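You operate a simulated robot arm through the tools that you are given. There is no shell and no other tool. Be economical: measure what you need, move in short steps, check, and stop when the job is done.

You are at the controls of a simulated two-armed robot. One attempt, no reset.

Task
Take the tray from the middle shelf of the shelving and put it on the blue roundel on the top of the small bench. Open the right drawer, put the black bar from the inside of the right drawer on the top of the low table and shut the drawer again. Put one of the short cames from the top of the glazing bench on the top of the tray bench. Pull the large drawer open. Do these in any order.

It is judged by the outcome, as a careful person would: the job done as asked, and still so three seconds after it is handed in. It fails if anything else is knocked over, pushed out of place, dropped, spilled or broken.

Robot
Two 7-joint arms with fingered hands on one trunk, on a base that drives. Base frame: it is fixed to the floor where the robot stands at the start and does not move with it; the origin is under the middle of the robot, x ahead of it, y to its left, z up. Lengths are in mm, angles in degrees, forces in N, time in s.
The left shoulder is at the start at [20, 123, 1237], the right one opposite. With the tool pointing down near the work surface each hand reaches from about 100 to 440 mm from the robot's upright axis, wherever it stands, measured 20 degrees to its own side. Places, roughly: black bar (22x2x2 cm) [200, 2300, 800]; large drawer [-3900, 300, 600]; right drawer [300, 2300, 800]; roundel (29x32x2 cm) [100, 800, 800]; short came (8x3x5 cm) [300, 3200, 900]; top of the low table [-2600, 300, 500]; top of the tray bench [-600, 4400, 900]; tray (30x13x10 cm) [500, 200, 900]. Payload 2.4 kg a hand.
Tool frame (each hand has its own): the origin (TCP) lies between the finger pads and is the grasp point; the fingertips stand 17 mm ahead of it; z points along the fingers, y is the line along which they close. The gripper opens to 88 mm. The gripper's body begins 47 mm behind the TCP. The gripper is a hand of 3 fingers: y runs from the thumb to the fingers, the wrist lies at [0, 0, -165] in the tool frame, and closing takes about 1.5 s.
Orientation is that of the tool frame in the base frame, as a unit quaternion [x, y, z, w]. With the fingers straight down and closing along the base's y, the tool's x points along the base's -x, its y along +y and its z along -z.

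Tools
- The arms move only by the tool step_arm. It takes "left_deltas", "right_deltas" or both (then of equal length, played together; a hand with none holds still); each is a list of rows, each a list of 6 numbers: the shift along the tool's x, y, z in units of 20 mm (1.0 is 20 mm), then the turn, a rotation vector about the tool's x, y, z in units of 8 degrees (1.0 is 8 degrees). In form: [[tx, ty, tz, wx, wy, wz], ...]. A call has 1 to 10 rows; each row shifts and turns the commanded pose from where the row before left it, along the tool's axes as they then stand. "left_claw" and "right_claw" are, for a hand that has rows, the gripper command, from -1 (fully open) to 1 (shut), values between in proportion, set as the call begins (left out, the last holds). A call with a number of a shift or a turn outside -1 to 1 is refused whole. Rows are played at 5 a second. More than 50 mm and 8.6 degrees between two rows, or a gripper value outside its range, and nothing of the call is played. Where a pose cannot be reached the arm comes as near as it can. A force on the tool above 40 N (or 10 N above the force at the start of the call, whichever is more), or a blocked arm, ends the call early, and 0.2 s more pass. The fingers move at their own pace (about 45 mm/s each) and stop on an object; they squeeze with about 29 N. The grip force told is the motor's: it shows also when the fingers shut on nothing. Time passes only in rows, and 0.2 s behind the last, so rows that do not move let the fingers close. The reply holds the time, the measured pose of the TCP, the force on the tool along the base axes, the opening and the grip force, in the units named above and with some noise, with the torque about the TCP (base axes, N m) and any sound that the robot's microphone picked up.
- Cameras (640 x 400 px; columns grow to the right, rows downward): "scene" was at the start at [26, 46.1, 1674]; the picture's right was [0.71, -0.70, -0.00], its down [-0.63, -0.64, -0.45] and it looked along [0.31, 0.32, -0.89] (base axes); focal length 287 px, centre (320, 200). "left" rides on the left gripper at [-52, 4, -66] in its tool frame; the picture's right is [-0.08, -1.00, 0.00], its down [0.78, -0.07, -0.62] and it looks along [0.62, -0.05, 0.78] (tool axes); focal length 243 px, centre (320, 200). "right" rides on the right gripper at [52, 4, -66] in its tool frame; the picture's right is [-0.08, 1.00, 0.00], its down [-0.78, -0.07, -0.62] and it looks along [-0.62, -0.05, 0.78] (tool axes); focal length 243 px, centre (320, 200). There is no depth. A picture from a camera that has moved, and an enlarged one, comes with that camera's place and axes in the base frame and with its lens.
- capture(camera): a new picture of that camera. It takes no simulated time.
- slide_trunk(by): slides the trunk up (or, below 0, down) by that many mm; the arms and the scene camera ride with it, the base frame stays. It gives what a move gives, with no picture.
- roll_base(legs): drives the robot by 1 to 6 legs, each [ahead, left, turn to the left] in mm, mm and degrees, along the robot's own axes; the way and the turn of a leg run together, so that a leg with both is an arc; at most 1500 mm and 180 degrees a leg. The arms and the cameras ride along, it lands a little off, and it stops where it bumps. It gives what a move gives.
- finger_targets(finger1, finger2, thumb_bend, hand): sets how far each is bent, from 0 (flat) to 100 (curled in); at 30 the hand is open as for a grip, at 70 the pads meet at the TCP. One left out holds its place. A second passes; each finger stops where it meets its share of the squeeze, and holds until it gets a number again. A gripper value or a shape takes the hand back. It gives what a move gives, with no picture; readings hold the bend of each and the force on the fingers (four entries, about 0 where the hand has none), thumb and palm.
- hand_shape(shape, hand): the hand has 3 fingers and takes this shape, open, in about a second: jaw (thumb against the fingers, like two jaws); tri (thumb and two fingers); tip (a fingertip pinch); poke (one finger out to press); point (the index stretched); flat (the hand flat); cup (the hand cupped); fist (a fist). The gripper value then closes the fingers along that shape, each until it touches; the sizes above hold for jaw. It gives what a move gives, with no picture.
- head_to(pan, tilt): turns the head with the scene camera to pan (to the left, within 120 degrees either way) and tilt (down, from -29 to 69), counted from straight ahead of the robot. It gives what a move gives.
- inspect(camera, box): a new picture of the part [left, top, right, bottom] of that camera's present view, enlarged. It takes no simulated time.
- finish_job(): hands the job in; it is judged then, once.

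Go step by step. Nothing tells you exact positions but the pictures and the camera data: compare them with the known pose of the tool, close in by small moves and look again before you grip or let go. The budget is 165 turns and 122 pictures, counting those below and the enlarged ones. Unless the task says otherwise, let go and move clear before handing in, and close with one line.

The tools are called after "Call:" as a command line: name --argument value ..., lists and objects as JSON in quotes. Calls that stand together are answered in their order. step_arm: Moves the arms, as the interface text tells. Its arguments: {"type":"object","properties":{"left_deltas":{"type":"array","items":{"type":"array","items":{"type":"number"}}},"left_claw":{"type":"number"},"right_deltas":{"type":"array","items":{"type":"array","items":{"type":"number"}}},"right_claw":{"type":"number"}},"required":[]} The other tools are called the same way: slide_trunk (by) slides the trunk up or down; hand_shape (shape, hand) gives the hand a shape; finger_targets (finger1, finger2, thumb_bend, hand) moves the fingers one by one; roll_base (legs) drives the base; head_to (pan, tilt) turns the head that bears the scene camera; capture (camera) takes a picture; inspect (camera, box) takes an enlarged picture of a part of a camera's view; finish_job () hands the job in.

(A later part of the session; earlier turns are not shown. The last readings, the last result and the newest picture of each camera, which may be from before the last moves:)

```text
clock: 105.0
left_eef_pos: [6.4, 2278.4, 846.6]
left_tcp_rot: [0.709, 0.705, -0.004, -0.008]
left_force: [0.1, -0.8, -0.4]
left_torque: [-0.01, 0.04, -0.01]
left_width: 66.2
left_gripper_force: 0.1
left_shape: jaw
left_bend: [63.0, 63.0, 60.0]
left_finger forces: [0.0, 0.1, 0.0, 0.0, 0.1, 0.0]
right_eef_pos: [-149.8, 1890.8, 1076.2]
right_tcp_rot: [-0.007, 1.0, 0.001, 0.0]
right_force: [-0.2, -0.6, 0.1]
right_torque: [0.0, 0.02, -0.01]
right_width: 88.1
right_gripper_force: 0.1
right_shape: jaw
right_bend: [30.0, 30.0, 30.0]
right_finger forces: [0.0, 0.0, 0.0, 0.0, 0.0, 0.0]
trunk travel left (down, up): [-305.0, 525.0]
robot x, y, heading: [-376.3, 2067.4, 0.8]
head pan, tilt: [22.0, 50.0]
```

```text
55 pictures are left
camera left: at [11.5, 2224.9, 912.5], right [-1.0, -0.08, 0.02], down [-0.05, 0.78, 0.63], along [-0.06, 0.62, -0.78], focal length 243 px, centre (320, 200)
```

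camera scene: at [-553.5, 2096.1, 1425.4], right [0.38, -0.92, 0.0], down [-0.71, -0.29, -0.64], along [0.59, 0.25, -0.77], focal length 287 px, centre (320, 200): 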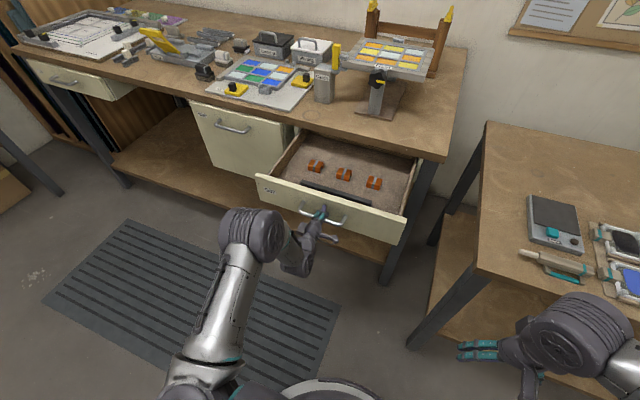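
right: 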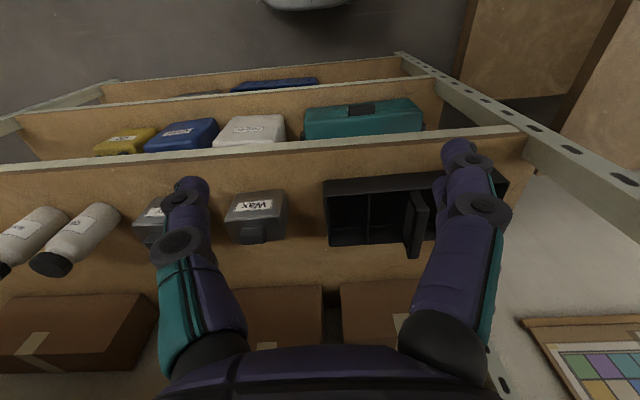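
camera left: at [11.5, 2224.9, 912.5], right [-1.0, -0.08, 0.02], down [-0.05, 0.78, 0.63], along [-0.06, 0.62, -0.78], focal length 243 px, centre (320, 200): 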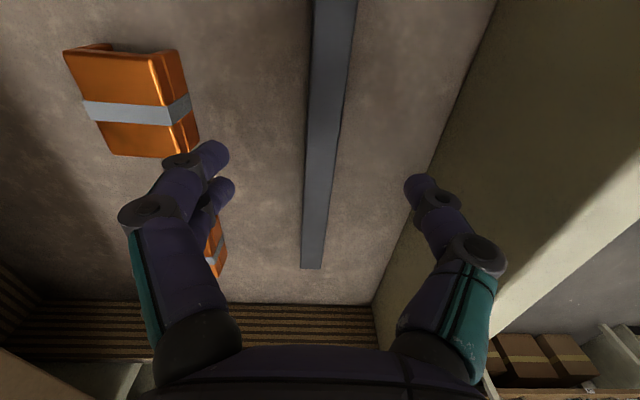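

Bar lies between the fingers. Lower 40 mm more and look.

Call:
step_arm --left_deltas '[[0, 0, 1, 0, 0, 0], [0, 0, 1, 0, 0, 0]]'

Call:
capture --camera "left"

```text
clock: 105.6
left_eef_pos: [4.1, 2276.7, 807.1]
left_tcp_rot: [0.709, 0.706, -0.003, -0.008]
left_force: [-2.0, 1.0, 8.6]
left_torque: [0.06, -0.35, 0.05]
left_width: 65.2
left_gripper_force: 0.2
left_shape: jaw
left_bend: [65.0, 65.0, 60.0]
left_finger forces: [4.8, 4.1, 0.0, 0.0, 0.0, 0.0]
right_eef_pos: [-150.5, 1891.3, 1077.3]
right_tcp_rot: [-0.006, 1.0, 0.0, 0.001]
right_force: [0.8, -0.5, -0.1]
right_torque: [0.01, 0.03, 0.01]
right_width: 87.8
right_gripper_force: 0.1
right_shape: jaw
right_bend: [30.0, 30.0, 30.0]
right_finger forces: [0.0, 0.0, 0.0, 0.1, 0.1, 0.0]
trunk travel left (down, up): [-305.0, 525.0]
robot x, y, heading: [-381.8, 2067.1, 0.6]
head pan, tilt: [22.0, 50.0]
```

```text
54 pictures are left
camera left: at [9.5, 2223.1, 873.6], right [-1.0, -0.08, 0.01], down [-0.06, 0.78, 0.63], along [-0.06, 0.62, -0.78], focal length 243 px, centre (320, 200)
```

left: 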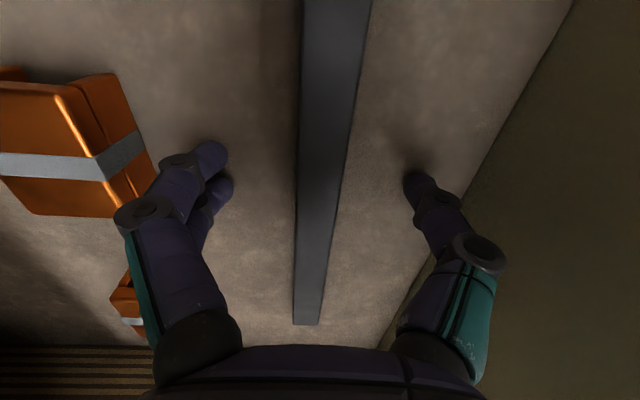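

The fingertips touch the drawer floor. I raise 5 mm and close on the bar.

Call:
step_arm --left_deltas '[[0, 0, -0.25, 0, 0, 0], [0, 0, 0, 0, 0, 0], [0, 0, 0, 0, 0, 0], [0, 0, 0, 0, 0, 0], [0, 0, 0, 0, 0, 0], [0, 0, 0, 0, 0, 0], [0, 0, 0, 0, 0, 0]]' --left_claw 1

Call:
capture --camera "left"

```text
clock: 107.2
left_eef_pos: [4.0, 2276.3, 811.6]
left_tcp_rot: [0.708, 0.707, -0.005, -0.008]
left_force: [-1.4, 0.5, -0.1]
left_torque: [-0.02, 0.01, 0.02]
left_width: 12.8
left_gripper_force: 29.2
left_shape: jaw
left_bend: [73.0, 73.0, 65.0]
left_finger forces: [13.1, 13.2, 0.0, 0.0, 26.8, 0.0]
right_eef_pos: [-148.1, 1891.7, 1076.7]
right_tcp_rot: [-0.006, 1.0, 0.001, 0.0]
right_force: [-0.3, -1.0, 1.1]
right_torque: [0.03, 0.02, 0.01]
right_width: 88.0
right_gripper_force: 0.0
right_shape: jaw
right_bend: [30.0, 30.0, 30.0]
right_finger forces: [0.0, 0.1, 0.0, 0.1, 0.0, 0.0]
trunk travel left (down, up): [-305.0, 525.0]
robot x, y, heading: [-376.5, 2070.1, 0.4]
head pan, tilt: [22.0, 50.0]
```

```text
53 pictures are left
camera left: at [10.2, 2223.3, 877.9], right [-1.0, -0.08, 0.02], down [-0.05, 0.78, 0.63], along [-0.06, 0.62, -0.78], focal length 243 px, centre (320, 200)
```

left: 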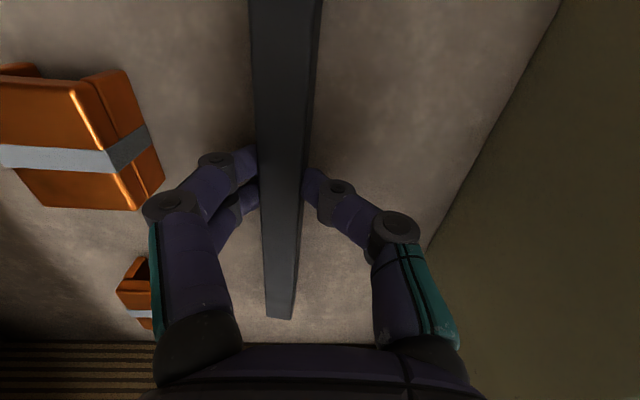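

Gripped firmly. Lift.

Call:
step_arm --left_deltas '[[0, 0, -0.5, 0, 0, 0], [0, 0, -1, 0, 0, 0], [0, 0, -1, 0, 0, 0], [0, 0, -1, 0, 0, 0], [0, 0, -1, 0, 0, 0], [0, 0, -1, 0, 0, 0], [0, 0, -1, 0, 0, 0], [0, 0, -1, 0, 0, 0], [0, 0, -1, 0, 0, 0]]'

Call:
capture --camera "left"

Call:
capture --camera "scene"

```text
clock: 109.2
left_eef_pos: [9.5, 2278.0, 982.0]
left_tcp_rot: [0.708, 0.706, -0.004, -0.008]
left_force: [-0.4, -0.8, -2.1]
left_torque: [0.03, 0.03, 0.0]
left_width: 13.1
left_gripper_force: 29.1
left_shape: jaw
left_bend: [73.0, 73.0, 65.0]
left_finger forces: [13.7, 13.2, 0.0, 0.0, 26.6, 0.0]
right_eef_pos: [-149.1, 1890.6, 1075.5]
right_tcp_rot: [-0.006, 1.0, 0.0, -0.001]
right_force: [0.8, 0.0, 0.1]
right_torque: [0.02, -0.01, -0.01]
right_width: 87.8
right_gripper_force: 0.1
right_shape: jaw
right_bend: [30.0, 30.0, 30.0]
right_finger forces: [0.0, 0.0, 0.1, 0.0, 0.0, 0.0]
trunk travel left (down, up): [-305.0, 525.0]
robot x, y, heading: [-374.3, 2068.1, 0.9]
head pan, tilt: [22.0, 50.0]
```

```text
52 pictures are left
camera left: at [14.9, 2223.9, 1048.8], right [-1.0, -0.08, 0.02], down [-0.05, 0.78, 0.63], along [-0.06, 0.62, -0.78], focal length 243 px, centre (320, 200)
```

left: 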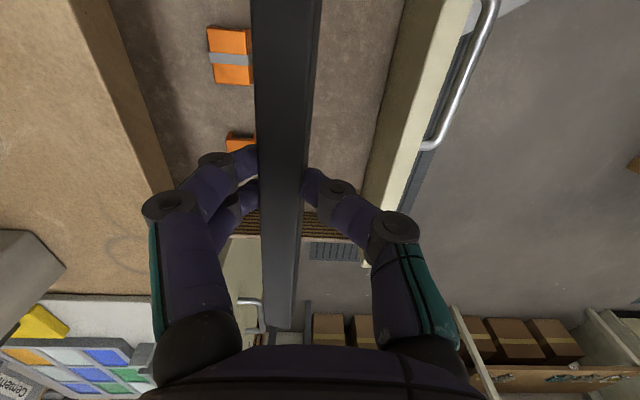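

```text
51 pictures are left
camera scene: at [-323.8, 2098.8, 1545.4], right [0.39, -0.92, 0.0], down [-0.71, -0.3, -0.64], along [0.59, 0.25, -0.77], focal length 287 px, centre (320, 200)
```

scene: 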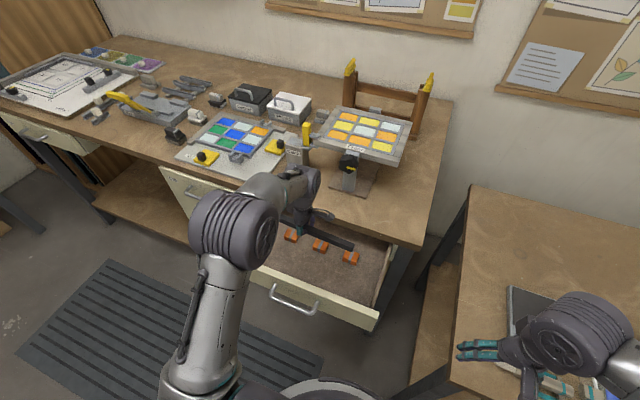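

Bar is held. I back off, then ready the right hand (pointing forward, fist) to push the drawer shut.

Call:
roll_base --legs '[[-260, 0, 0], [0, 200, 0]]'

Call:
step_arm --right_deltas '[[0, 0, 0, 0, -1, 0], [0, 0, 0, 0, -1, 0], [0, 0, 0, 0, -1, 0], [0, 0, 0, 0, -1, 0], [0, 0, 0, 0, -1, 0], [0, 0, 0, 0, -1, 0], [0, 0, 0, 0, -1, 0], [0, 0, 0, 0, -1, 0], [0, 0, 0, 0, -1, 0], [0, 0, 0, 0, -1, 0]]' --left_deltas '[[0, -1, 0, 0, 0, 0], [0, -1, 0, 0, 0, 0], [0, -1, 0, 0, 0, 0], [0, -1, 0, 0, 0, 0], [0, -1, 0, 0, 0, 0], [0, 0, 0, 0, 0, 0], [0, 0, 0, 0, 0, 0], [0, 0, 0, 0, 0, 0], [0, 0, 0, 0, 0, 0], [0, 0, 0, 0, 0, 0]]' --right_claw 1

Call:
slide_trunk --by -100

```text
clock: 112.3
left_eef_pos: [-252.1, 2479.9, 981.4]
left_tcp_rot: [0.706, 0.708, -0.005, -0.007]
left_force: [0.2, 0.1, -1.7]
left_torque: [0.03, 0.03, -0.01]
left_width: 12.9
left_gripper_force: 29.0
left_shape: jaw
left_bend: [73.0, 73.0, 65.0]
left_finger forces: [13.6, 13.3, 0.1, 0.0, 26.6, 0.0]
right_eef_pos: [-409.8, 2091.6, 1075.8]
right_tcp_rot: [-0.008, 1.0, 0.001, 0.0]
right_force: [0.7, 0.3, -0.4]
right_torque: [0.03, -0.03, 0.02]
right_width: 87.8
right_gripper_force: 0.1
right_shape: jaw
right_bend: [30.0, 30.0, 30.0]
right_finger forces: [0.0, 0.0, 0.1, 0.1, 0.0, 0.0]
trunk travel left (down, up): [-305.0, 525.0]
robot x, y, heading: [-639.3, 2268.4, 0.9]
head pan, tilt: [22.0, 50.0]
```

```text
clock: 114.5
left_eef_pos: [-351.1, 2480.7, 982.4]
left_tcp_rot: [0.706, 0.708, -0.004, -0.009]
left_force: [0.2, 0.6, -1.3]
left_torque: [0.01, 0.0, 0.01]
left_width: 12.8
left_gripper_force: 29.5
left_shape: jaw
left_bend: [73.0, 73.0, 65.0]
left_finger forces: [13.7, 13.2, 0.0, 0.0, 26.6, 0.0]
right_eef_pos: [-303.2, 2100.0, 1185.4]
right_tcp_rot: [-0.006, 0.766, 0.005, 0.643]
right_force: [0.0, 0.1, -0.4]
right_torque: [0.06, 0.01, -0.01]
right_width: 0.0
right_gripper_force: 29.2
right_shape: jaw
right_bend: [69.0, 69.0, 80.0]
right_finger forces: [0.1, 0.1, 0.0, 0.0, 0.0, 0.0]
right hand out of reach, approached as far as the arm can: row 4, 5, 6, 7, 8, 9, 10
trunk travel left (down, up): [-305.0, 525.0]
robot x, y, heading: [-636.0, 2269.6, 0.8]
head pan, tilt: [22.0, 50.0]
```

```text
clock: 115.8
left_eef_pos: [-352.1, 2479.0, 882.7]
left_tcp_rot: [0.706, 0.708, -0.004, -0.007]
left_force: [-0.6, -0.3, -1.6]
left_torque: [0.03, 0.03, 0.02]
left_width: 13.0
left_gripper_force: 28.7
left_shape: jaw
left_bend: [73.0, 73.0, 65.0]
left_finger forces: [13.8, 13.2, 0.0, 0.1, 26.6, 0.1]
right_eef_pos: [-303.1, 2099.8, 1085.0]
right_tcp_rot: [-0.007, 0.766, 0.006, 0.643]
right_force: [-0.9, 0.2, 0.1]
right_torque: [0.01, 0.01, 0.03]
right_width: 0.0
right_gripper_force: 28.7
right_shape: jaw
right_bend: [69.0, 69.0, 80.0]
right_finger forces: [0.0, 0.0, 0.0, 0.0, 0.0, 0.0]
trunk travel left (down, up): [-205.0, 625.0]
robot x, y, heading: [-640.5, 2266.9, 0.8]
head pan, tilt: [22.0, 50.0]
```

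Lower the right fist to the drawer front's height and to y ≈ 2150.

Call:
step_arm --right_deltas '[[0.985, 0.25, 0.17, 0, 0, 0], [0.985, 0.25, 0.17, 0, 0, 0], [0.985, 0.25, 0.17, 0, 0, 0], [0.985, 0.25, 0.17, 0, 0, 0], [0.985, 0.25, 0.17, 0, 0, 0], [0.985, 0.25, 0.17, 0, 0, 0], [0.985, 0.25, 0.17, 0, 0, 0], [0.985, 0.25, 0.17, 0, 0, 0], [0.985, 0.25, 0.17, 0, 0, 0], [0.985, 0.25, 0.17, 0, 0, 0]]'

Call:
step_arm --right_deltas '[[0.985, 0, 0.17, 0, 0, 0], [0.985, 0, 0.17, 0, 0, 0], [0.985, 0, 0.17, 0, 0, 0], [0.985, 0, 0.17, 0, 0, 0]]'

Call:
head_to --pan 0 --tilt 45

Call:
capture --camera "scene"

```text
clock: 118.0
left_eef_pos: [-350.8, 2480.1, 881.8]
left_tcp_rot: [0.706, 0.708, -0.005, -0.008]
left_force: [-0.3, 0.1, -1.3]
left_torque: [-0.01, 0.02, -0.02]
left_width: 12.9
left_gripper_force: 29.1
left_shape: jaw
left_bend: [73.0, 73.0, 65.0]
left_finger forces: [13.7, 13.2, 0.0, 0.0, 26.5, 0.1]
right_eef_pos: [-269.2, 2155.6, 903.3]
right_tcp_rot: [-0.006, 0.766, 0.005, 0.643]
right_force: [-0.1, 0.3, 0.0]
right_torque: [0.03, 0.0, 0.04]
right_width: 0.0
right_gripper_force: 29.0
right_shape: jaw
right_bend: [69.0, 69.0, 80.0]
right_finger forces: [0.1, 0.0, 0.0, 0.0, 0.0, 0.1]
right hand out of reach, approached as far as the arm can: row 1, 2, 3, 4, 5
trunk travel left (down, up): [-205.0, 625.0]
robot x, y, heading: [-635.8, 2268.2, 0.8]
head pan, tilt: [22.0, 50.0]
```

```text
clock: 119.0
left_eef_pos: [-351.5, 2479.1, 882.0]
left_tcp_rot: [0.707, 0.708, -0.004, -0.007]
left_force: [0.2, -0.4, -1.4]
left_torque: [0.03, 0.05, -0.01]
left_width: 13.0
left_gripper_force: 28.8
left_shape: jaw
left_bend: [73.0, 73.0, 65.0]
left_finger forces: [13.8, 13.3, 0.0, 0.1, 26.7, 0.0]
right_eef_pos: [-271.3, 2155.5, 822.0]
right_tcp_rot: [-0.006, 0.766, 0.006, 0.643]
right_force: [0.7, -0.6, 0.6]
right_torque: [-0.01, -0.03, 0.03]
right_width: 0.0
right_gripper_force: 29.0
right_shape: jaw
right_bend: [69.0, 69.0, 80.0]
right_finger forces: [0.0, 0.1, 0.0, 0.0, 0.1, 0.0]
trunk travel left (down, up): [-205.0, 625.0]
robot x, y, heading: [-639.0, 2267.6, 0.8]
head pan, tilt: [22.0, 50.0]
```

```text
clock: 119.9
left_eef_pos: [-350.7, 2479.9, 882.7]
left_tcp_rot: [0.706, 0.708, -0.004, -0.008]
left_force: [-0.3, -0.5, -2.5]
left_torque: [0.03, 0.0, 0.01]
left_width: 12.8
left_gripper_force: 29.2
left_shape: jaw
left_bend: [73.0, 73.0, 65.0]
left_finger forces: [13.7, 13.3, 0.0, 0.0, 26.6, 0.1]
right_eef_pos: [-271.2, 2156.7, 822.1]
right_tcp_rot: [-0.006, 0.766, 0.005, 0.643]
right_force: [-0.6, 0.0, 0.1]
right_torque: [0.0, -0.02, 0.0]
right_width: 0.0
right_gripper_force: 28.8
right_shape: jaw
right_bend: [69.0, 69.0, 80.0]
right_finger forces: [0.1, 0.0, 0.1, 0.0, 0.0, 0.0]
trunk travel left (down, up): [-205.0, 625.0]
robot x, y, heading: [-634.1, 2266.6, 0.8]
head pan, tilt: [0.0, 45.0]
```

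```text
50 pictures are left
camera scene: at [-573.7, 2270.2, 1452.3], right [0.02, -1.0, 0.0], down [-0.71, -0.01, -0.71], along [0.71, 0.01, -0.71], focal length 287 px, centre (320, 200)
```

scene: 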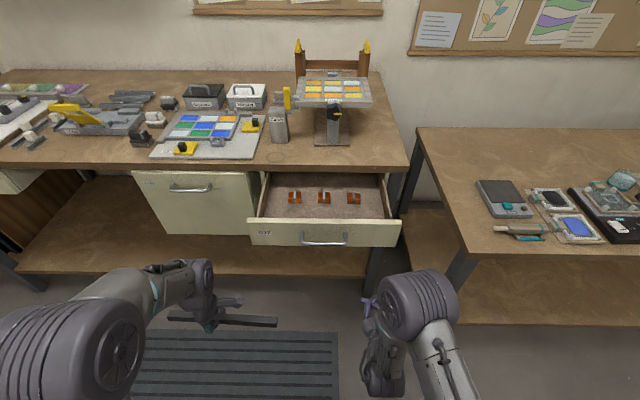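

Aligned right of the handle. Lower 10 mm and drive forward to push.

Call:
step_arm --right_deltas '[[0.5, 0, 0.09, 0, 0, 0]]'

Call:
roll_base --legs '[[340, 0, 0]]'

Call:
capture --camera "scene"

```text
clock: 120.3
left_eef_pos: [-351.7, 2478.9, 882.3]
left_tcp_rot: [0.706, 0.708, -0.004, -0.008]
left_force: [0.3, 1.0, -2.2]
left_torque: [0.03, 0.0, 0.01]
left_width: 13.0
left_gripper_force: 28.8
left_shape: jaw
left_bend: [73.0, 73.0, 65.0]
left_finger forces: [13.8, 13.2, 0.0, 0.0, 26.7, 0.0]
right_eef_pos: [-271.4, 2155.9, 813.2]
right_tcp_rot: [-0.006, 0.766, 0.005, 0.643]
right_force: [0.8, -0.5, -0.6]
right_torque: [0.0, -0.04, -0.02]
right_width: 0.3
right_gripper_force: 28.8
right_shape: jaw
right_bend: [69.0, 69.0, 80.0]
right_finger forces: [0.1, 0.0, 0.1, 0.0, 0.1, 0.0]
trunk travel left (down, up): [-205.0, 625.0]
robot x, y, heading: [-635.2, 2270.1, 0.9]
head pan, tilt: [0.0, 45.0]
```

```text
clock: 122.5
left_eef_pos: [-15.8, 2488.1, 882.7]
left_tcp_rot: [0.705, 0.71, -0.004, -0.008]
left_force: [0.7, 0.7, -1.8]
left_torque: [0.04, 0.05, -0.02]
left_width: 13.0
left_gripper_force: 28.7
left_shape: jaw
left_bend: [73.0, 73.0, 65.0]
left_finger forces: [13.7, 13.1, 0.0, 0.0, 26.6, 0.1]
right_eef_pos: [64.8, 2163.6, 812.6]
right_tcp_rot: [-0.008, 0.766, 0.006, 0.643]
right_force: [0.9, 0.1, -0.1]
right_torque: [0.01, 0.01, 0.03]
right_width: 0.0
right_gripper_force: 29.1
right_shape: jaw
right_bend: [69.0, 69.0, 80.0]
right_finger forces: [0.0, 0.0, 0.1, 0.0, 0.1, 0.1]
trunk travel left (down, up): [-205.0, 625.0]
robot x, y, heading: [-299.5, 2278.1, 0.9]
head pan, tilt: [0.0, 45.0]
```

```text
49 pictures are left
camera scene: at [-238.1, 2276.8, 1452.2], right [0.02, -1.0, 0.0], down [-0.71, -0.02, -0.71], along [0.71, 0.02, -0.71], focal length 287 px, centre (320, 200)
```

scene: 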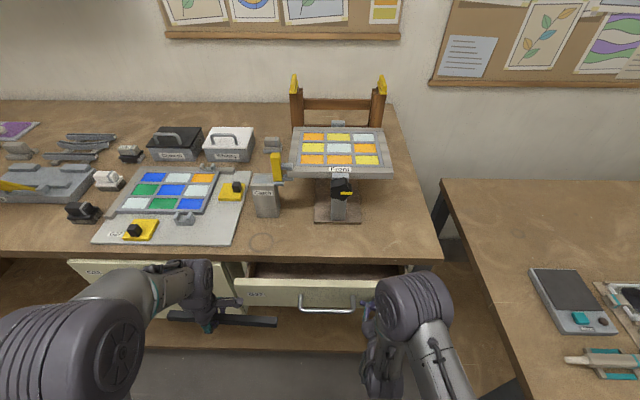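

Almost shut. I push the rest with the arm until it resists.

Call:
step_arm --right_deltas '[[-0.08, 0, 0.5, 0, 0, 0], [-0.08, 0, 0.5, 0, 0, 0], [-0.08, 0, 0.5, 0, 0, 0], [-0.08, 0, 0.5, 0, 0, 0], [-0.08, 0, 0.5, 0, 0, 0]]'

Call:
capture --camera "scene"

```text
clock: 123.7
left_eef_pos: [-17.1, 2488.0, 883.1]
left_tcp_rot: [0.704, 0.71, -0.005, -0.008]
left_force: [0.3, 0.0, -2.8]
left_torque: [0.0, 0.02, 0.0]
left_width: 12.9
left_gripper_force: 29.3
left_shape: jaw
left_bend: [73.0, 73.0, 65.0]
left_finger forces: [13.8, 13.2, 0.0, 0.0, 26.6, 0.0]
right_eef_pos: [114.6, 2165.9, 812.7]
right_tcp_rot: [-0.009, 0.766, 0.008, 0.643]
right_force: [-0.1, 0.1, 0.1]
right_torque: [-0.03, 0.0, -0.05]
right_width: 0.1
right_gripper_force: 28.3
right_shape: jaw
right_bend: [69.0, 70.0, 80.0]
right_finger forces: [0.0, 1.1, 0.1, 0.0, 0.0, 0.1]
trunk travel left (down, up): [-205.0, 625.0]
robot x, y, heading: [-302.1, 2278.3, 1.3]
head pan, tilt: [0.0, 45.0]
```

```text
48 pictures are left
camera scene: at [-238.5, 2276.8, 1452.3], right [0.02, -1.0, 0.0], down [-0.71, -0.02, -0.71], along [0.71, 0.02, -0.71], focal length 287 px, centre (320, 200)
```

scene: 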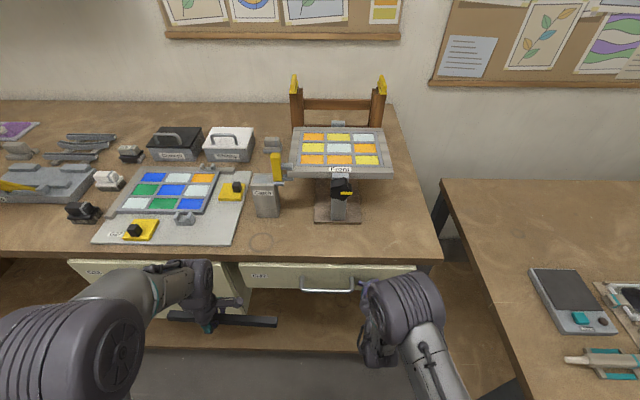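

Pushing a little further to make sure it seats.

Call:
step_arm --right_deltas '[[-0.04, 0, 0.25, 0, 0, 0], [-0.04, 0, 0.25, 0, 0, 0], [-0.04, 0, 0.25, 0, 0, 0], [-0.04, 0, 0.25, 0, 0, 0], [-0.04, 0, 0.25, 0, 0, 0]]'

Call:
inspect --camera "scene" --box '[180, 220, 440, 340]'

```text
clock: 124.4
left_eef_pos: [-20.7, 2488.2, 883.2]
left_tcp_rot: [0.705, 0.709, -0.004, -0.006]
left_force: [0.1, -0.1, -1.8]
left_torque: [0.05, 0.01, 0.05]
left_width: 12.7
left_gripper_force: 28.6
left_shape: jaw
left_bend: [73.0, 73.0, 65.0]
left_finger forces: [13.7, 13.2, 0.1, 0.0, 26.6, 0.1]
right_eef_pos: [122.8, 2166.2, 812.0]
right_tcp_rot: [-0.01, 0.769, 0.008, 0.64]
right_force: [-26.3, 2.8, 7.5]
right_torque: [-0.09, -0.1, -0.28]
right_width: 0.0
right_gripper_force: 29.0
right_shape: jaw
right_bend: [73.0, 75.0, 83.0]
right_finger forces: [8.3, 11.4, 0.1, 0.1, 6.4, 0.0]
trunk travel left (down, up): [-205.0, 625.0]
robot x, y, heading: [-303.7, 2275.1, 1.3]
head pan, tilt: [0.0, 45.0]
stopped in row 3 (right hand): the force on the tool passed its limit at 47 N (the readings are from after the stop); the commanded pose is now the measured one
```

```text
2.46 times, centred on (310, 280) of scene
camera zoom: at [-243.9, 2277.3, 1452.7], right [0.02, -1.0, 0.0], down [-0.7, -0.02, -0.71], along [0.71, 0.01, -0.71], focal length 706 px, centre (345, 3)
```

zoom: 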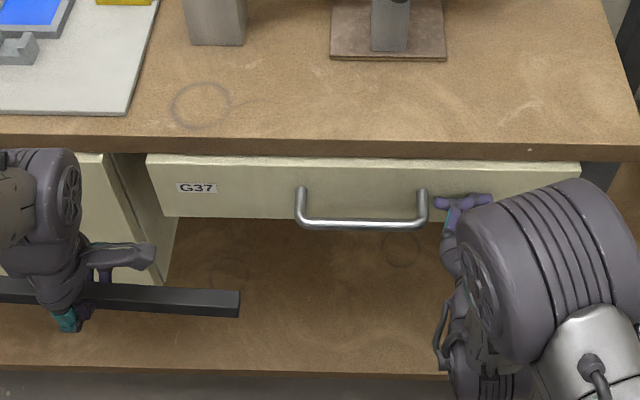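

The drawer is shut against its stop. I back away, turn the right hand down again, and go to look at the cames on the left part of this bench.

Call:
roll_base --legs '[[-330, 0, -1]]'

Call:
slide_trunk --by 200

Call:
step_arm --right_deltas '[[0, 0, 0, 0, 1, 0], [0, 0, 0, 0, 1, 0], [0, 0, 0, 0, 1, 0], [0, 0, 0, 0, 1, 0], [0, 0, 0, 0, 1, 0], [0, 0, 0, 0, 1, 0], [0, 0, 0, 0, 1, 0], [0, 0, 0, 0, 1, 0], [0, 0, 0, 0, 1, 0], [0, 0, 0, 0, 1, 0]]' --right_claw -1

Call:
roll_base --legs '[[0, 1000, 0]]'

Call:
head_to --pan -5 --tilt 45

Call:
capture --camera "scene"

```text
clock: 126.6
left_eef_pos: [-341.9, 2478.8, 882.8]
left_tcp_rot: [0.712, 0.702, -0.004, -0.008]
left_force: [0.7, -0.3, -1.0]
left_torque: [0.01, 0.02, 0.03]
left_width: 12.8
left_gripper_force: 29.2
left_shape: jaw
left_bend: [73.0, 73.0, 65.0]
left_finger forces: [13.7, 13.2, 0.0, 0.0, 26.6, 0.0]
right_eef_pos: [-204.6, 2153.8, 810.9]
right_tcp_rot: [-0.003, 0.769, 0.002, 0.64]
right_force: [-0.1, 0.4, -0.7]
right_torque: [0.01, 0.03, 0.0]
right_width: 0.3
right_gripper_force: 28.8
right_shape: jaw
right_bend: [69.0, 69.0, 79.0]
right_finger forces: [0.1, 0.1, 0.2, 0.0, 0.0, 0.0]
trunk travel left (down, up): [-205.0, 625.0]
robot x, y, heading: [-628.8, 2267.1, -0.1]
head pan, tilt: [0.0, 45.0]
```

```text
clock: 128.8
left_eef_pos: [-342.5, 2479.7, 1083.5]
left_tcp_rot: [0.711, 0.703, -0.004, -0.008]
left_force: [-0.1, -0.2, -1.9]
left_torque: [0.01, 0.04, -0.01]
left_width: 12.8
left_gripper_force: 29.6
left_shape: jaw
left_bend: [73.0, 73.0, 65.0]
left_finger forces: [13.6, 13.2, 0.0, 0.0, 26.5, 0.0]
right_eef_pos: [-204.4, 2154.2, 1010.2]
right_tcp_rot: [-0.003, 0.769, 0.003, 0.639]
right_force: [0.4, 0.1, 1.0]
right_torque: [0.03, -0.05, 0.02]
right_width: 0.1
right_gripper_force: 28.8
right_shape: jaw
right_bend: [69.0, 69.0, 79.0]
right_finger forces: [0.0, 0.0, 0.0, 0.0, 0.1, 0.1]
trunk travel left (down, up): [-405.0, 425.0]
robot x, y, heading: [-632.7, 2269.9, -0.0]
head pan, tilt: [0.0, 45.0]
```

```text
clock: 131.0
left_eef_pos: [-341.0, 2477.4, 1083.0]
left_tcp_rot: [0.711, 0.703, -0.004, -0.009]
left_force: [-0.6, -0.1, -2.1]
left_torque: [0.04, 0.04, -0.02]
left_width: 12.9
left_gripper_force: 28.7
left_shape: jaw
left_bend: [73.0, 73.0, 65.0]
left_finger forces: [13.8, 13.2, 0.0, 0.1, 26.6, 0.1]
right_eef_pos: [-206.4, 2152.9, 1005.0]
right_tcp_rot: [-0.003, 1.0, -0.001, -0.005]
right_force: [0.6, -0.6, 0.2]
right_torque: [0.0, 0.0, -0.04]
right_width: 88.1
right_gripper_force: 0.1
right_shape: jaw
right_bend: [30.0, 30.0, 30.0]
right_finger forces: [0.0, 0.0, 0.0, 0.0, 0.1, 0.1]
right hand out of reach, approached as far as the arm can: row 2
trunk travel left (down, up): [-405.0, 425.0]
robot x, y, heading: [-627.9, 2269.7, 0.0]
head pan, tilt: [0.0, 45.0]
```

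```text
clock: 136.1
left_eef_pos: [-343.4, 3466.9, 1082.7]
left_tcp_rot: [0.712, 0.702, -0.005, -0.007]
left_force: [0.8, -0.8, -1.6]
left_torque: [-0.01, 0.06, -0.02]
left_width: 13.0
left_gripper_force: 29.1
left_shape: jaw
left_bend: [73.0, 73.0, 65.0]
left_finger forces: [13.7, 13.2, 0.1, 0.1, 26.6, 0.0]
right_eef_pos: [-207.9, 3141.8, 1005.1]
right_tcp_rot: [-0.002, 1.0, -0.001, -0.004]
right_force: [-1.0, -1.0, 0.3]
right_torque: [0.02, -0.01, -0.02]
right_width: 87.9
right_gripper_force: 0.1
right_shape: jaw
right_bend: [30.0, 30.0, 30.0]
right_finger forces: [0.0, 0.1, 0.0, 0.0, 0.0, 0.1]
trunk travel left (down, up): [-405.0, 425.0]
robot x, y, heading: [-633.4, 3259.3, 0.1]
head pan, tilt: [0.0, 45.0]
```

```text
clock: 136.8
left_eef_pos: [-344.4, 3466.1, 1083.0]
left_tcp_rot: [0.712, 0.702, -0.004, -0.008]
left_force: [0.3, 1.0, -2.2]
left_torque: [0.03, 0.04, -0.02]
left_width: 13.1
left_gripper_force: 29.6
left_shape: jaw
left_bend: [73.0, 73.0, 65.0]
left_finger forces: [13.8, 13.3, 0.0, 0.0, 26.6, 0.0]
right_eef_pos: [-209.1, 3140.9, 1004.7]
right_tcp_rot: [-0.002, 1.0, 0.0, -0.005]
right_force: [-0.5, 0.7, -0.1]
right_torque: [0.01, -0.01, 0.0]
right_width: 88.1
right_gripper_force: 0.0
right_shape: jaw
right_bend: [30.0, 30.0, 30.0]
right_finger forces: [0.0, 0.0, 0.0, 0.1, 0.0, 0.0]
trunk travel left (down, up): [-405.0, 425.0]
robot x, y, heading: [-633.0, 3256.5, 0.0]
head pan, tilt: [-5.0, 45.0]
```

```text
46 pictures are left
camera scene: at [-568.9, 3252.2, 1652.3], right [-0.09, -1.0, 0.0], down [-0.7, 0.06, -0.71], along [0.7, -0.06, -0.71], focal length 287 px, centre (320, 200)
```

scene: 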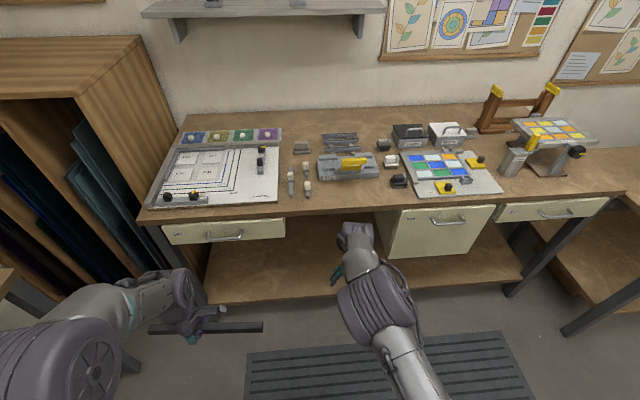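

The cames should be near image (305, 178). Zoom in.

Call:
inspect --camera "scene" --box '[260, 125, 420, 225]'

```text
4.00 times, centred on (340, 175) of scene
camera zoom: at [-568.9, 3252.2, 1652.3], right [-0.09, -1.0, 0.0], down [-0.7, 0.06, -0.71], along [0.7, -0.06, -0.71], focal length 1147 px, centre (240, 300)
```

zoom: 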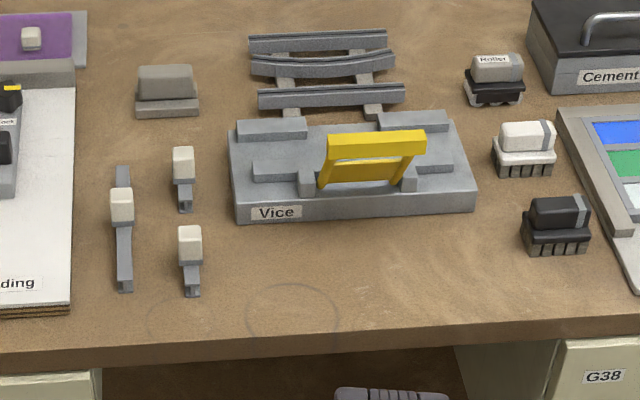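

The two short cames (white knobs) are by the vice; I target the nearer, knob at about (236, 3231, 920). Drive so the right hand is above it.

Call:
roll_base --legs '[[0, 90, 0], [420, 0, 0]]'

Call:
capture --camera "right"

```text
clock: 140.1
left_eef_pos: [86.1, 3559.1, 1081.5]
left_tcp_rot: [0.71, 0.705, -0.004, -0.009]
left_force: [0.4, -0.7, -1.6]
left_torque: [0.05, 0.02, 0.01]
left_width: 13.0
left_gripper_force: 29.1
left_shape: jaw
left_bend: [73.0, 73.0, 65.0]
left_finger forces: [13.7, 13.1, 0.2, 0.0, 26.6, 0.1]
right_eef_pos: [222.1, 3236.5, 1005.3]
right_tcp_rot: [-0.005, 1.0, 0.0, -0.005]
right_force: [0.3, 0.2, -0.6]
right_torque: [-0.02, 0.01, 0.02]
right_width: 88.1
right_gripper_force: 0.2
right_shape: jaw
right_bend: [30.0, 30.0, 30.0]
right_finger forces: [0.0, 0.0, 0.0, 0.0, 0.0, 0.0]
trunk travel left (down, up): [-405.0, 425.0]
robot x, y, heading: [-203.3, 3350.5, 0.4]
head pan, tilt: [-5.0, 45.0]
```

```text
44 pictures are left
camera right: at [172.1, 3239.5, 1071.2], right [0.07, 1.0, 0.0], down [0.79, -0.06, 0.61], along [0.61, -0.05, -0.79], focal length 243 px, centre (320, 200)
```

right: 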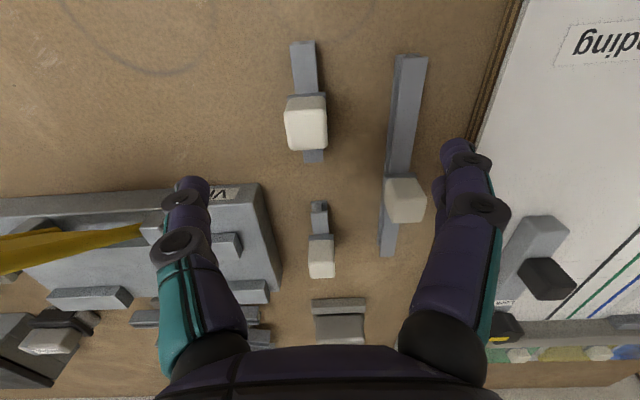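

Came centre ≈ (225, 3227), knob ~25 mm wide. I lower partway with a smaller opening and check.

Call:
step_arm --right_deltas '[[-0.15, -0.48, 0, 0, 0, 0], [0, 0, 1, 0, 0, 0], [0, 0, 1, 0, 0, 0], [0, 0, 0.8, 0, 0, 0]]' --right_claw -0.4

Call:
capture --camera "right"

```text
clock: 141.1
left_eef_pos: [85.0, 3562.0, 1081.9]
left_tcp_rot: [0.709, 0.705, -0.003, -0.008]
left_force: [-0.2, -0.2, -2.2]
left_torque: [0.01, 0.04, -0.02]
left_width: 13.1
left_gripper_force: 28.8
left_shape: jaw
left_bend: [73.0, 73.0, 65.0]
left_finger forces: [13.7, 13.1, 0.1, 0.0, 26.6, 0.1]
right_eef_pos: [225.0, 3227.5, 948.9]
right_tcp_rot: [-0.005, 1.0, 0.0, -0.004]
right_force: [-0.7, 0.3, 0.8]
right_torque: [0.02, 0.02, 0.01]
right_width: 61.9
right_gripper_force: 0.0
right_shape: jaw
right_bend: [67.0, 67.0, 64.0]
right_finger forces: [0.1, 0.0, 0.0, 0.0, 0.0, 0.1]
trunk travel left (down, up): [-405.0, 425.0]
robot x, y, heading: [-204.0, 3348.9, 0.1]
head pan, tilt: [-5.0, 45.0]
```

```text
43 pictures are left
camera right: at [174.2, 3230.3, 1015.1], right [0.07, 1.0, 0.0], down [0.79, -0.06, 0.61], along [0.61, -0.05, -0.79], focal length 243 px, centre (320, 200)
```

right: 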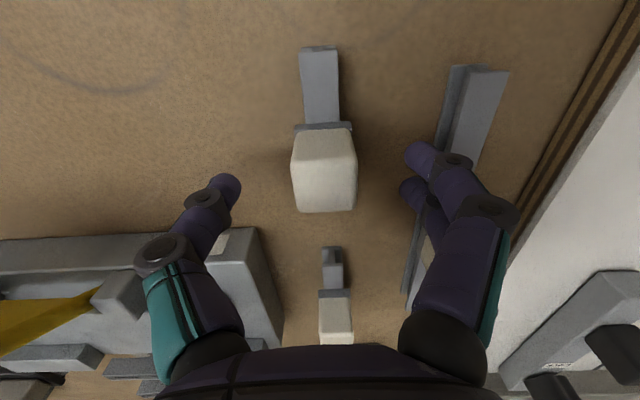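

Well aligned. Lower 25 mm and close.

Call:
step_arm --right_deltas '[[0, -0.05, 0.65, 0, 0, 0], [0, 0, 0.6, 0, 0, 0], [0, 0, 0, 0, 0, 0]]'

Call:
step_arm --right_deltas '[[0, 0, 0, 0, 0, 0], [0, 0, 0, 0, 0, 0], [0, 0, 0, 0, 0, 0], [0, 0, 0, 0, 0, 0], [0, 0, 0, 0, 0, 0], [0, 0, 0, 0, 0, 0]]' --right_claw 1

Call:
capture --camera "right"

```text
clock: 141.9
left_eef_pos: [84.7, 3559.8, 1082.3]
left_tcp_rot: [0.71, 0.704, -0.004, -0.008]
left_force: [-0.1, -0.5, -2.1]
left_torque: [0.03, 0.01, 0.02]
left_width: 13.0
left_gripper_force: 29.3
left_shape: jaw
left_bend: [73.0, 73.0, 65.0]
left_finger forces: [13.7, 13.2, 0.0, 0.0, 26.7, 0.0]
right_eef_pos: [224.7, 3226.5, 924.2]
right_tcp_rot: [-0.005, 1.0, 0.0, -0.004]
right_force: [0.7, 0.2, -0.6]
right_torque: [0.07, 0.01, 0.01]
right_width: 62.1
right_gripper_force: 0.1
right_shape: jaw
right_bend: [67.0, 67.0, 64.0]
right_finger forces: [0.1, 0.0, 0.0, 0.0, 0.1, 0.1]
trunk travel left (down, up): [-405.0, 425.0]
robot x, y, heading: [-205.6, 3349.4, 0.5]
head pan, tilt: [-5.0, 45.0]
```

```text
clock: 143.3
left_eef_pos: [85.4, 3560.3, 1083.0]
left_tcp_rot: [0.71, 0.704, -0.004, -0.008]
left_force: [0.1, -0.2, -2.0]
left_torque: [0.02, 0.02, 0.0]
left_width: 12.9
left_gripper_force: 29.3
left_shape: jaw
left_bend: [73.0, 73.0, 65.0]
left_finger forces: [13.7, 13.2, 0.1, 0.1, 26.7, 0.0]
right_eef_pos: [224.9, 3226.1, 924.7]
right_tcp_rot: [-0.005, 1.0, 0.001, -0.005]
right_force: [0.2, 1.1, -1.0]
right_torque: [-0.01, -0.03, -0.04]
right_width: 6.7
right_gripper_force: 28.8
right_shape: jaw
right_bend: [73.0, 72.0, 74.0]
right_finger forces: [14.0, 16.7, 0.0, 0.1, 28.5, 0.0]
trunk travel left (down, up): [-405.0, 425.0]
robot x, y, heading: [-200.6, 3350.7, 0.3]
head pan, tilt: [-5.0, 45.0]
```

```text
42 pictures are left
camera right: at [174.1, 3229.1, 990.5], right [0.07, 1.0, 0.0], down [0.79, -0.06, 0.61], along [0.61, -0.05, -0.79], focal length 243 px, centre (320, 200)
```

right: 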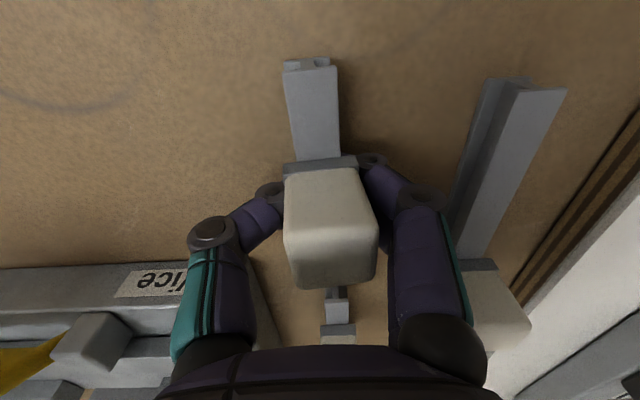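

Gripped. Lift straight up.

Call:
step_arm --right_deltas '[[0, 0, -0.5, 0, 0, 0], [0, 0, -1, 0, 0, 0], [0, 0, -1, 0, 0, 0], [0, 0, -1, 0, 0, 0], [0, 0, -1, 0, 0, 0], [0, 0, -1, 0, 0, 0]]'

Call:
capture --camera "right"

```text
clock: 144.7
left_eef_pos: [85.7, 3560.2, 1083.1]
left_tcp_rot: [0.709, 0.705, -0.004, -0.008]
left_force: [0.1, 0.5, -1.9]
left_torque: [0.01, 0.02, -0.03]
left_width: 12.7
left_gripper_force: 28.9
left_shape: jaw
left_bend: [73.0, 73.0, 65.0]
left_finger forces: [13.7, 13.1, 0.0, 0.1, 26.7, 0.0]
right_eef_pos: [224.7, 3226.1, 1033.7]
right_tcp_rot: [-0.005, 1.0, 0.001, -0.004]
right_force: [-0.5, 0.5, -1.6]
right_torque: [0.01, 0.01, 0.03]
right_width: 6.2
right_gripper_force: 29.1
right_shape: jaw
right_bend: [73.0, 72.0, 74.0]
right_finger forces: [13.4, 16.8, 0.1, 0.0, 28.7, 0.0]
trunk travel left (down, up): [-405.0, 425.0]
robot x, y, heading: [-205.6, 3347.0, 0.1]
head pan, tilt: [-5.0, 45.0]
```

```text
41 pictures are left
camera right: at [175.0, 3228.6, 1100.4], right [0.07, 1.0, 0.0], down [0.79, -0.06, 0.61], along [0.61, -0.05, -0.79], focal length 243 px, centre (320, 200)
```

right: 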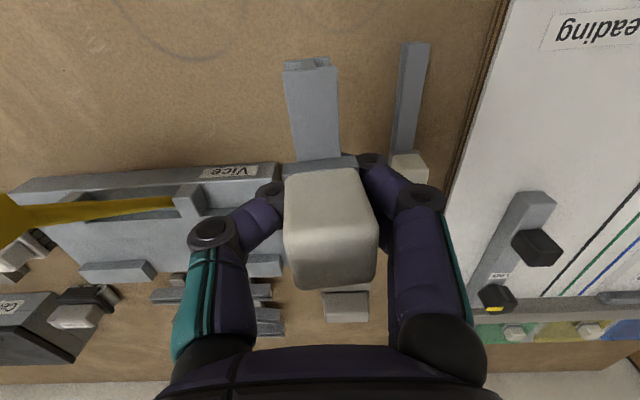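

Held. I back off, turn to face +y, and look at the tray bench.

Call:
roll_base --legs '[[-420, 0, 0], [0, 0, 90]]'

Call:
head_to --pan 0 --tilt 35

Call:
capture --camera "scene"

```text
clock: 151.0
left_eef_pos: [-825.5, 3647.9, 1083.6]
left_tcp_rot: [0.031, 0.999, -0.008, -0.004]
left_force: [0.1, 0.2, -2.3]
left_torque: [-0.02, 0.02, 0.0]
left_width: 12.8
left_gripper_force: 28.7
left_shape: jaw
left_bend: [73.0, 73.0, 65.0]
left_finger forces: [13.5, 13.0, 0.1, 0.0, 26.3, 0.0]
right_eef_pos: [-483.7, 3768.3, 1033.2]
right_tcp_rot: [-0.692, 0.722, -0.003, -0.003]
right_force: [-0.4, -0.4, -1.8]
right_torque: [-0.02, -0.03, 0.02]
right_width: 6.2
right_gripper_force: 29.0
right_shape: jaw
right_bend: [73.0, 72.0, 74.0]
right_finger forces: [13.7, 16.9, 0.1, 0.0, 29.8, 0.0]
trunk travel left (down, up): [-405.0, 425.0]
robot x, y, heading: [-637.2, 3343.4, 87.4]
head pan, tilt: [-5.0, 45.0]
```

```text
clock: 151.8
left_eef_pos: [-824.9, 3647.2, 1082.7]
left_tcp_rot: [0.031, 0.999, -0.009, -0.003]
left_force: [0.5, 0.2, -1.9]
left_torque: [-0.03, 0.02, 0.03]
left_width: 12.7
left_gripper_force: 29.3
left_shape: jaw
left_bend: [73.0, 73.0, 65.0]
left_finger forces: [13.5, 13.2, 0.1, 0.0, 26.3, 0.0]
right_eef_pos: [-483.5, 3769.7, 1034.0]
right_tcp_rot: [-0.691, 0.723, -0.003, -0.003]
right_force: [1.1, 0.1, -1.3]
right_torque: [-0.01, 0.01, 0.02]
right_width: 6.5
right_gripper_force: 29.3
right_shape: jaw
right_bend: [73.0, 72.0, 74.0]
right_finger forces: [13.7, 16.8, 0.0, 0.0, 29.9, 0.0]
trunk travel left (down, up): [-405.0, 425.0]
robot x, y, heading: [-629.8, 3346.3, 87.2]
head pan, tilt: [0.0, 35.0]
```

```text
40 pictures are left
camera scene: at [-626.9, 3418.1, 1667.0], right [1.0, -0.05, 0.0], down [-0.03, -0.57, -0.82], along [0.04, 0.82, -0.57], focal length 287 px, centre (320, 200)
```

scene: 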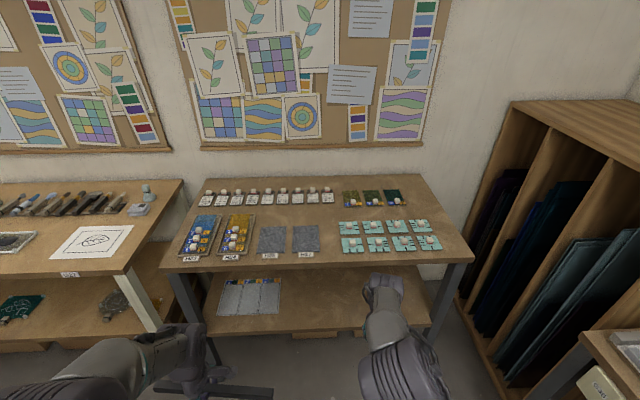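

The tray bench is ahead, with items on it. I zoom to find a free spot.

Call:
inspect --camera "scene" --box '[160, 165, 480, 275]'

```text
2.00 times, centred on (320, 220) of scene
camera zoom: at [-626.9, 3418.1, 1667.0], right [1.0, -0.05, 0.0], down [-0.03, -0.57, -0.82], along [0.04, 0.82, -0.57], focal length 574 px, centre (320, 160)
```

zoom: 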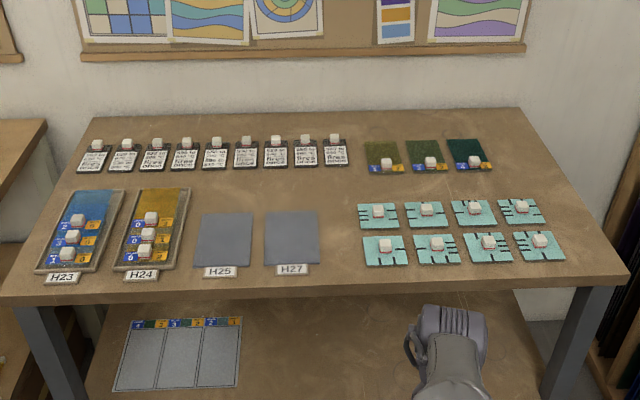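

A clear strip lies between the grey sheet H27 and the teal pieces, about (−543, 4280). I drive there with the right hand over it.

Call:
roll_base --legs '[[0, 0, 2.7], [490, 0, 0], [0, 40, 0]]'

Call:
capture --camera "right"

Call:
head_to --pan -10 --tilt 50

Call:
capture --camera "scene"

```text
clock: 155.5
left_eef_pos: [-884.6, 4116.8, 1082.0]
left_tcp_rot: [0.005, 1.0, -0.009, -0.002]
left_force: [-0.5, -0.5, -1.6]
left_torque: [-0.05, -0.02, 0.03]
left_width: 13.1
left_gripper_force: 28.6
left_shape: jaw
left_bend: [73.0, 73.0, 65.0]
left_finger forces: [13.5, 13.1, 0.1, 0.0, 26.3, 0.0]
right_eef_pos: [-551.0, 4257.7, 1033.2]
right_tcp_rot: [0.71, -0.704, 0.004, 0.002]
right_force: [0.5, 0.0, -0.8]
right_torque: [0.0, -0.01, -0.05]
right_width: 6.3
right_gripper_force: 28.9
right_shape: jaw
right_bend: [73.0, 72.0, 74.0]
right_finger forces: [13.9, 16.9, 0.0, 0.0, 29.9, 0.0]
trunk travel left (down, up): [-405.0, 425.0]
robot x, y, heading: [-672.1, 3828.6, 90.3]
head pan, tilt: [0.0, 35.0]
```

```text
38 pictures are left
camera right: at [-553.1, 4204.3, 1100.3], right [-1.0, 0.08, 0.0], down [0.06, 0.79, 0.61], along [0.05, 0.61, -0.79], focal length 243 px, centre (320, 200)
```

right: 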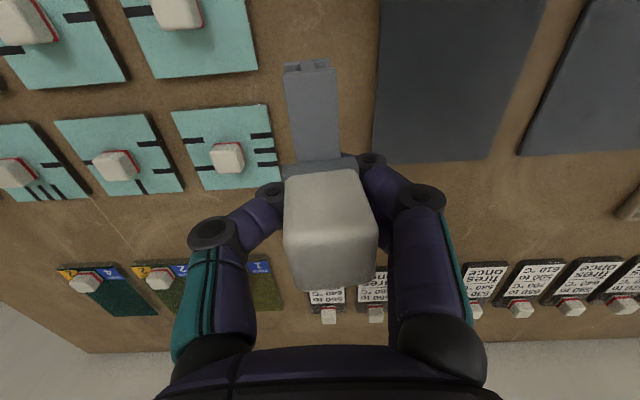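

```text
clock: 156.2
left_eef_pos: [-883.2, 4117.0, 1082.4]
left_tcp_rot: [0.005, 1.0, -0.009, -0.002]
left_force: [0.0, 0.6, -1.6]
left_torque: [-0.02, 0.02, -0.02]
left_width: 12.4
left_gripper_force: 29.3
left_shape: jaw
left_bend: [73.0, 73.0, 65.0]
left_finger forces: [13.5, 13.1, 0.0, 0.0, 26.3, 0.1]
right_eef_pos: [-548.4, 4256.0, 1033.6]
right_tcp_rot: [0.71, -0.704, 0.003, 0.002]
right_force: [-0.2, 0.2, 0.0]
right_torque: [0.0, 0.01, -0.02]
right_width: 6.5
right_gripper_force: 29.1
right_shape: jaw
right_bend: [73.0, 72.0, 74.0]
right_finger forces: [13.9, 16.9, 0.0, 0.0, 30.0, 0.0]
trunk travel left (down, up): [-405.0, 425.0]
robot x, y, heading: [-670.6, 3823.8, 90.1]
head pan, tilt: [-10.0, 50.0]
```

```text
37 pictures are left
camera scene: at [-659.5, 3886.1, 1645.4], right [0.99, -0.17, 0.0], down [-0.13, -0.76, -0.64], along [0.11, 0.63, -0.77], focal length 287 px, centre (320, 200)
```

scene: 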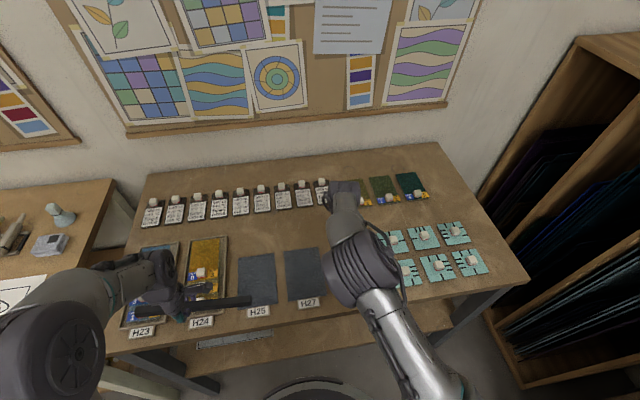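

The gap suits. I shift ~5 mm, lower 80 mm, then re-check.

Call:
step_arm --right_deltas '[[0, 0.25, 0, 0, 0, 0], [0, 0, 1, 0, 0, 0], [0, 0, 1, 0, 0, 0], [0, 0, 1, 0, 0, 0], [0, 0, 0.8, 0, 0, 0]]'

Call:
capture --camera "right"

```text
clock: 157.4
left_eef_pos: [-883.6, 4117.2, 1083.1]
left_tcp_rot: [0.004, 1.0, -0.009, -0.002]
left_force: [-0.9, -0.5, -1.9]
left_torque: [-0.01, 0.02, 0.01]
left_width: 12.8
left_gripper_force: 28.8
left_shape: jaw
left_bend: [73.0, 73.0, 65.0]
left_finger forces: [13.5, 13.1, 0.0, 0.0, 26.4, 0.1]
right_eef_pos: [-554.6, 4254.9, 957.3]
right_tcp_rot: [0.71, -0.704, 0.003, 0.003]
right_force: [0.3, -0.7, -1.2]
right_torque: [-0.02, 0.0, 0.0]
right_width: 6.4
right_gripper_force: 28.8
right_shape: jaw
right_bend: [73.0, 72.0, 74.0]
right_finger forces: [13.8, 16.9, 0.0, 0.0, 30.0, 0.0]
trunk travel left (down, up): [-405.0, 425.0]
robot x, y, heading: [-673.8, 3828.3, 90.2]
head pan, tilt: [-10.0, 50.0]
```

```text
36 pictures are left
camera right: at [-557.0, 4203.2, 1022.5], right [-1.0, 0.08, 0.0], down [0.06, 0.79, 0.61], along [0.05, 0.61, -0.79], focal length 243 px, centre (320, 200)
```

right: 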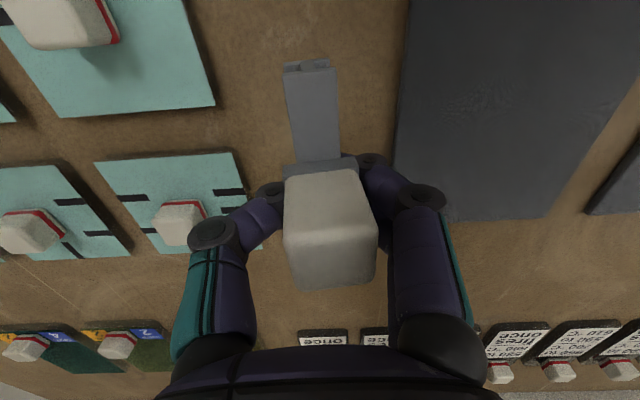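

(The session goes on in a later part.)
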